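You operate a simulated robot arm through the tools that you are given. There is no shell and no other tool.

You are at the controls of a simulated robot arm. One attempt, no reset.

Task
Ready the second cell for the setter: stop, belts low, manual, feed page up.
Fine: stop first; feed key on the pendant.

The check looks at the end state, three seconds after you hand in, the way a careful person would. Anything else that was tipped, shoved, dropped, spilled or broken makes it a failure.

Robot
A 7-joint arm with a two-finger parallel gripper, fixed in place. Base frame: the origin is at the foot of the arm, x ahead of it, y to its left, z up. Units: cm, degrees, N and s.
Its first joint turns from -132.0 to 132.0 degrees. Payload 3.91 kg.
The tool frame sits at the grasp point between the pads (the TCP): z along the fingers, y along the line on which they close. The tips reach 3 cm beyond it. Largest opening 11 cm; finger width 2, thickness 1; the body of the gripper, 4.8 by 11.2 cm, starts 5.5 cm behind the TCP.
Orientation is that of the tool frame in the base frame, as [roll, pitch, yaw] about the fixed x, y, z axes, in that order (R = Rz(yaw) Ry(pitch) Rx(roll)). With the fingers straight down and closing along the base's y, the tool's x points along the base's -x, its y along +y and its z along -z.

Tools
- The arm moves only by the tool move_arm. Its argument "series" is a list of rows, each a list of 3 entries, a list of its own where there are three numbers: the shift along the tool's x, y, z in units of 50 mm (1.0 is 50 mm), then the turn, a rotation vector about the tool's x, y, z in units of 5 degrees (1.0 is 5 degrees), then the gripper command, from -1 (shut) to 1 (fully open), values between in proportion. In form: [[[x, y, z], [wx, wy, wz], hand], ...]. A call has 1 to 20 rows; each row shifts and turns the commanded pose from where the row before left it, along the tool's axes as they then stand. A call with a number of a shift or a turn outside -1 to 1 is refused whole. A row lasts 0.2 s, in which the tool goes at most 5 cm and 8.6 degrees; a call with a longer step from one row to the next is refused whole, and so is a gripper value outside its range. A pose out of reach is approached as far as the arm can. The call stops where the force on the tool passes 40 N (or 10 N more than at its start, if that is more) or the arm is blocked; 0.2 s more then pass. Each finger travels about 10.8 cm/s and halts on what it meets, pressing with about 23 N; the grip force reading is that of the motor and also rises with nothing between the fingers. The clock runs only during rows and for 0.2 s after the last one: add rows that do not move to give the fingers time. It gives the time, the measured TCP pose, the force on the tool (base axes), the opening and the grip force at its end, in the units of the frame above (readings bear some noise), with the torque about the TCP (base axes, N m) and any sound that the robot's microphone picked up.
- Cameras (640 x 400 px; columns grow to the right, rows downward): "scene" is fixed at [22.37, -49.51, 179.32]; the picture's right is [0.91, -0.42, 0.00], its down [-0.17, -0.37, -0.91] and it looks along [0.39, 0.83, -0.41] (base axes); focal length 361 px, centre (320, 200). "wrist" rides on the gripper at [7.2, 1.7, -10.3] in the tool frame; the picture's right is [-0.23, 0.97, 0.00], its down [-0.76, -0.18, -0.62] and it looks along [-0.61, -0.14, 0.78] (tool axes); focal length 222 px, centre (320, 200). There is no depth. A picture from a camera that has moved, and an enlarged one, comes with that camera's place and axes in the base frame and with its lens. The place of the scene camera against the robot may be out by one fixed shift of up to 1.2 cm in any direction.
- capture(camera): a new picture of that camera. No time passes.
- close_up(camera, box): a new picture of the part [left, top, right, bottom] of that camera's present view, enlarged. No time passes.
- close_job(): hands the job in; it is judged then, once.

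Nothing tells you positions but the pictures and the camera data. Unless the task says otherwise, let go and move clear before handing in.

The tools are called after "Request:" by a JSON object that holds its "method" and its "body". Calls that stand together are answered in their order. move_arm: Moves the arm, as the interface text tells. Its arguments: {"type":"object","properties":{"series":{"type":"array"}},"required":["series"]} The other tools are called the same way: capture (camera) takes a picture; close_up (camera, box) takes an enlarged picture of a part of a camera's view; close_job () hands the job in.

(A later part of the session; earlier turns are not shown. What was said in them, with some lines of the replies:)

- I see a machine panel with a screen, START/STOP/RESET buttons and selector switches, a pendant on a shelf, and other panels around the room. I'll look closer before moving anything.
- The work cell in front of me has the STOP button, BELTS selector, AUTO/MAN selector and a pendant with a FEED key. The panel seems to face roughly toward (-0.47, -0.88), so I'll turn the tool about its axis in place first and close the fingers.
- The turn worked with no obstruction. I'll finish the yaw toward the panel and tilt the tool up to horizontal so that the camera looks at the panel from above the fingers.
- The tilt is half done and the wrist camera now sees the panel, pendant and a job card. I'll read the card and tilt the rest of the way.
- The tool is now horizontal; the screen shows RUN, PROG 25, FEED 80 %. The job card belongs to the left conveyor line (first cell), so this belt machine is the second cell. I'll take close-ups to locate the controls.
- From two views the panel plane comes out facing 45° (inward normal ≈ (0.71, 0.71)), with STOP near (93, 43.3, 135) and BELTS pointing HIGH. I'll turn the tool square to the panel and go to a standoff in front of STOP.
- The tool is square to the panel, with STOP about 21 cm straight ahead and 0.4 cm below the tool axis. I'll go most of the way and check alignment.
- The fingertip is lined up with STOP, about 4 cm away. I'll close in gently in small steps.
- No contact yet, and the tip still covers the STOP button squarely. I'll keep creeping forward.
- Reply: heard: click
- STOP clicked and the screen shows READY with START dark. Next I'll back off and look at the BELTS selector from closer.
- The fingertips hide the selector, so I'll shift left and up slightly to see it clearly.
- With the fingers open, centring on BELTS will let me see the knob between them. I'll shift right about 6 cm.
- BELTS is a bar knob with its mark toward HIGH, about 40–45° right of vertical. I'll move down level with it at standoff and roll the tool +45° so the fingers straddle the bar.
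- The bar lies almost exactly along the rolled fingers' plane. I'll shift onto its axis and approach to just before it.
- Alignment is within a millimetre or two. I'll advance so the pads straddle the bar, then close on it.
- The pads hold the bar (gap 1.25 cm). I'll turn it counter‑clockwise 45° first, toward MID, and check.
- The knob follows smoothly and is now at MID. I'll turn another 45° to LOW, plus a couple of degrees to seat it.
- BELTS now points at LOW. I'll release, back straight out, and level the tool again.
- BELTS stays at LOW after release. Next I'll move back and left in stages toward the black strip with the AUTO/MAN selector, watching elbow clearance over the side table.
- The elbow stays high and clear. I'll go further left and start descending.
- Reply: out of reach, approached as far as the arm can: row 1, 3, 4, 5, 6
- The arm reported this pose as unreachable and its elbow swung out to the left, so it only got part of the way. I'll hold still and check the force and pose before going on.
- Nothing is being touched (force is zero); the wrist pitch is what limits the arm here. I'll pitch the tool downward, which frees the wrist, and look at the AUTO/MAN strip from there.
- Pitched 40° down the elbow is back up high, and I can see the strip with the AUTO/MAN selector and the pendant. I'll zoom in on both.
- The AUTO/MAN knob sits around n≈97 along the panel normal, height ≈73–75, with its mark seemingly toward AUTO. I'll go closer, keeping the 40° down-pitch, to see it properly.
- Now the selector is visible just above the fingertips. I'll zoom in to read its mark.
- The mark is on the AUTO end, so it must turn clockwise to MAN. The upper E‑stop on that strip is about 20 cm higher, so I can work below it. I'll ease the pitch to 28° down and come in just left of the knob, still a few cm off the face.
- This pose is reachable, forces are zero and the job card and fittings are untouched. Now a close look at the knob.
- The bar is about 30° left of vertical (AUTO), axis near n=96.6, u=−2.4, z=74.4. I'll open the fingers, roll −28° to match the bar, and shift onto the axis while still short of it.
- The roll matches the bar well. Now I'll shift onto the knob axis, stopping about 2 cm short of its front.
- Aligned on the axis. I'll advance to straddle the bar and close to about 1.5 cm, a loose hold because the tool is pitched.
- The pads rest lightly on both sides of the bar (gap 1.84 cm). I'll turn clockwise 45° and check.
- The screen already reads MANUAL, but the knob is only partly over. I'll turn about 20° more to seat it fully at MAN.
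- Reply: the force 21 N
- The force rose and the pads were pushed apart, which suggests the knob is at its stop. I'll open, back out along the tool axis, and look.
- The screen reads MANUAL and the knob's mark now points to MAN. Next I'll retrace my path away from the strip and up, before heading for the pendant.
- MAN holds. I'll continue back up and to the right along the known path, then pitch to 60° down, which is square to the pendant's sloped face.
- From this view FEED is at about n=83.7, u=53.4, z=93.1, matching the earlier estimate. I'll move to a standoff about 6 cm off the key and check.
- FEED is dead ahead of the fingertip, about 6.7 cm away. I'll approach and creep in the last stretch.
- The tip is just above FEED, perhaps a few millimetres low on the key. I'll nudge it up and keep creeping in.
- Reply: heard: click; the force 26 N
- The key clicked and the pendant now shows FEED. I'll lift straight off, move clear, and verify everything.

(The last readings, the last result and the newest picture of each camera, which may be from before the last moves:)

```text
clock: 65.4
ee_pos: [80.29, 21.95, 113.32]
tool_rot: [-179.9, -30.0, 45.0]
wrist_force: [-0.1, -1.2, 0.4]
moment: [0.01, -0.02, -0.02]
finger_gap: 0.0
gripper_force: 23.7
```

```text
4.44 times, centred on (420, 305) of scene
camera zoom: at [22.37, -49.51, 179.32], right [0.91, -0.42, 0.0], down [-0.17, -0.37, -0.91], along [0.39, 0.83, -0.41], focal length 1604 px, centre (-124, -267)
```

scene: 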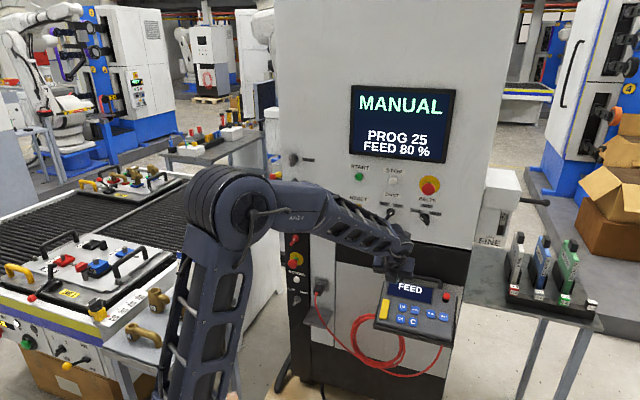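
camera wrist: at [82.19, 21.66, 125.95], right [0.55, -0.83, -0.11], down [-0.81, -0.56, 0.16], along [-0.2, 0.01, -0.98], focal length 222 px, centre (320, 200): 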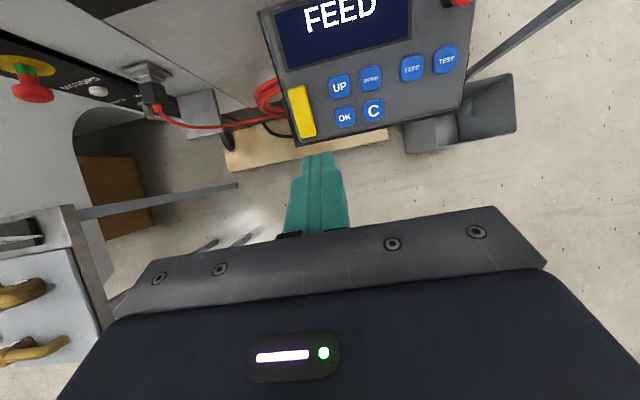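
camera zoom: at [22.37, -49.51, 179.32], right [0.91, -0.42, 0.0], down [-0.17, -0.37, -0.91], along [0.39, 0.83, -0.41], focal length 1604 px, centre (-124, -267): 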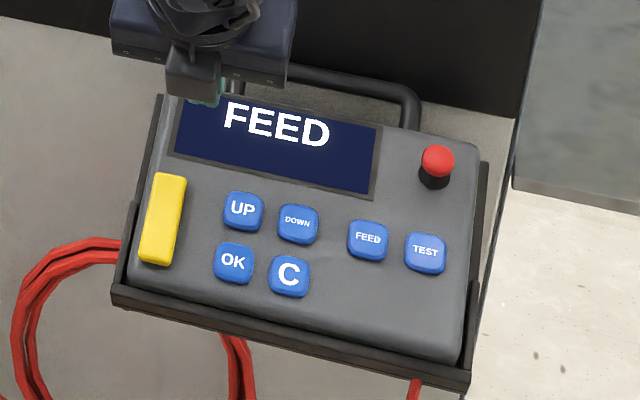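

The screen shows MANUAL, BELTS points to LOW, the pendant shows FEED and sits undisturbed, and the side table items stand. I'll draw back a bit further before handing in.

Request:
{"method": "move_arm", "body": {"series": [[[0, 0, -0.6], [0, 0, 0], -1], [[0, 0, -0.6], [0, 0, 0], -1], [[0, 0, -0.6], [0, 0, 0], -1], [[0, 0, -0.4], [0, 0, 0], -1], [[0, 0, 0], [0, 0, 0], -1]]}}

Request:
{"method": "capture", "body": {"camera": "scene"}}

Request:
{"method": "close_up", "body": {"camera": "scene", "box": [270, 220, 350, 340]}}

```text
clock: 66.6
ee_pos: [76.48, 18.27, 122.92]
tool_rot: [-180.0, -30.0, 45.0]
wrist_force: [-0.4, 0.9, -0.2]
moment: [-0.03, -0.03, 0.0]
finger_gap: 0.0
gripper_force: 23.3
```

```text
taken
```

scene: 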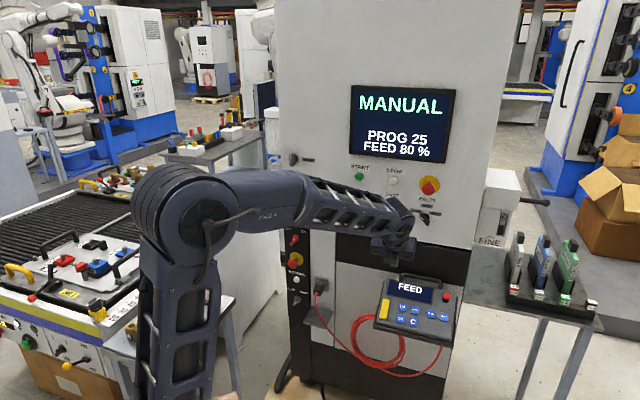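

```text
3.33 times, centred on (310, 280) of scene
camera zoom: at [22.37, -49.51, 179.32], right [0.91, -0.42, 0.0], down [-0.17, -0.37, -0.91], along [0.39, 0.83, -0.41], focal length 1203 px, centre (353, -67)
```

zoom: 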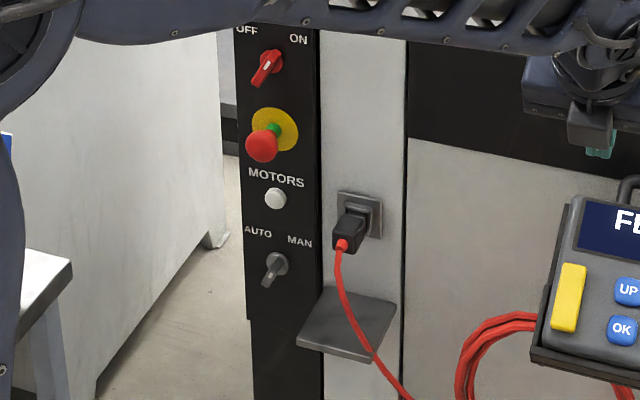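

The cell is stopped, BELTS is at LOW, the selector is at MAN, and the pendant shows FEED. The arm is clear and nothing was disturbed, so I'm handing in.

Request:
{"method": "close_job", "body": {}}

```text
The job is handed in.
```

I set the second cell up for the setter and handed the job in. I took the belt machine as the second cell, since the job card stands by the conveyor line on the left.

1. **Stop:** I pressed STOP first. The panel went from RUN to READY and the START light went out.
2. **Belts:** the BELTS selector went from HIGH to LOW and stayed there after I let go.
3. **Manual:** the AUTO/MAN selector is at MAN and the panel reads MANUAL. The MOTORS lamp went out around the switch to manual.
4. **Feed page:** I pressed the FEED key on the pendant, and its display now shows FEED.

In the last pictures the job card, pendant and cable looked undisturbed. The arm is back from the panel with nothing in the fingers. While moving to the AUTO/MAN selector, the arm couldn't reach one pose and its elbow swung out over the side table, but I saw no sign of contact.
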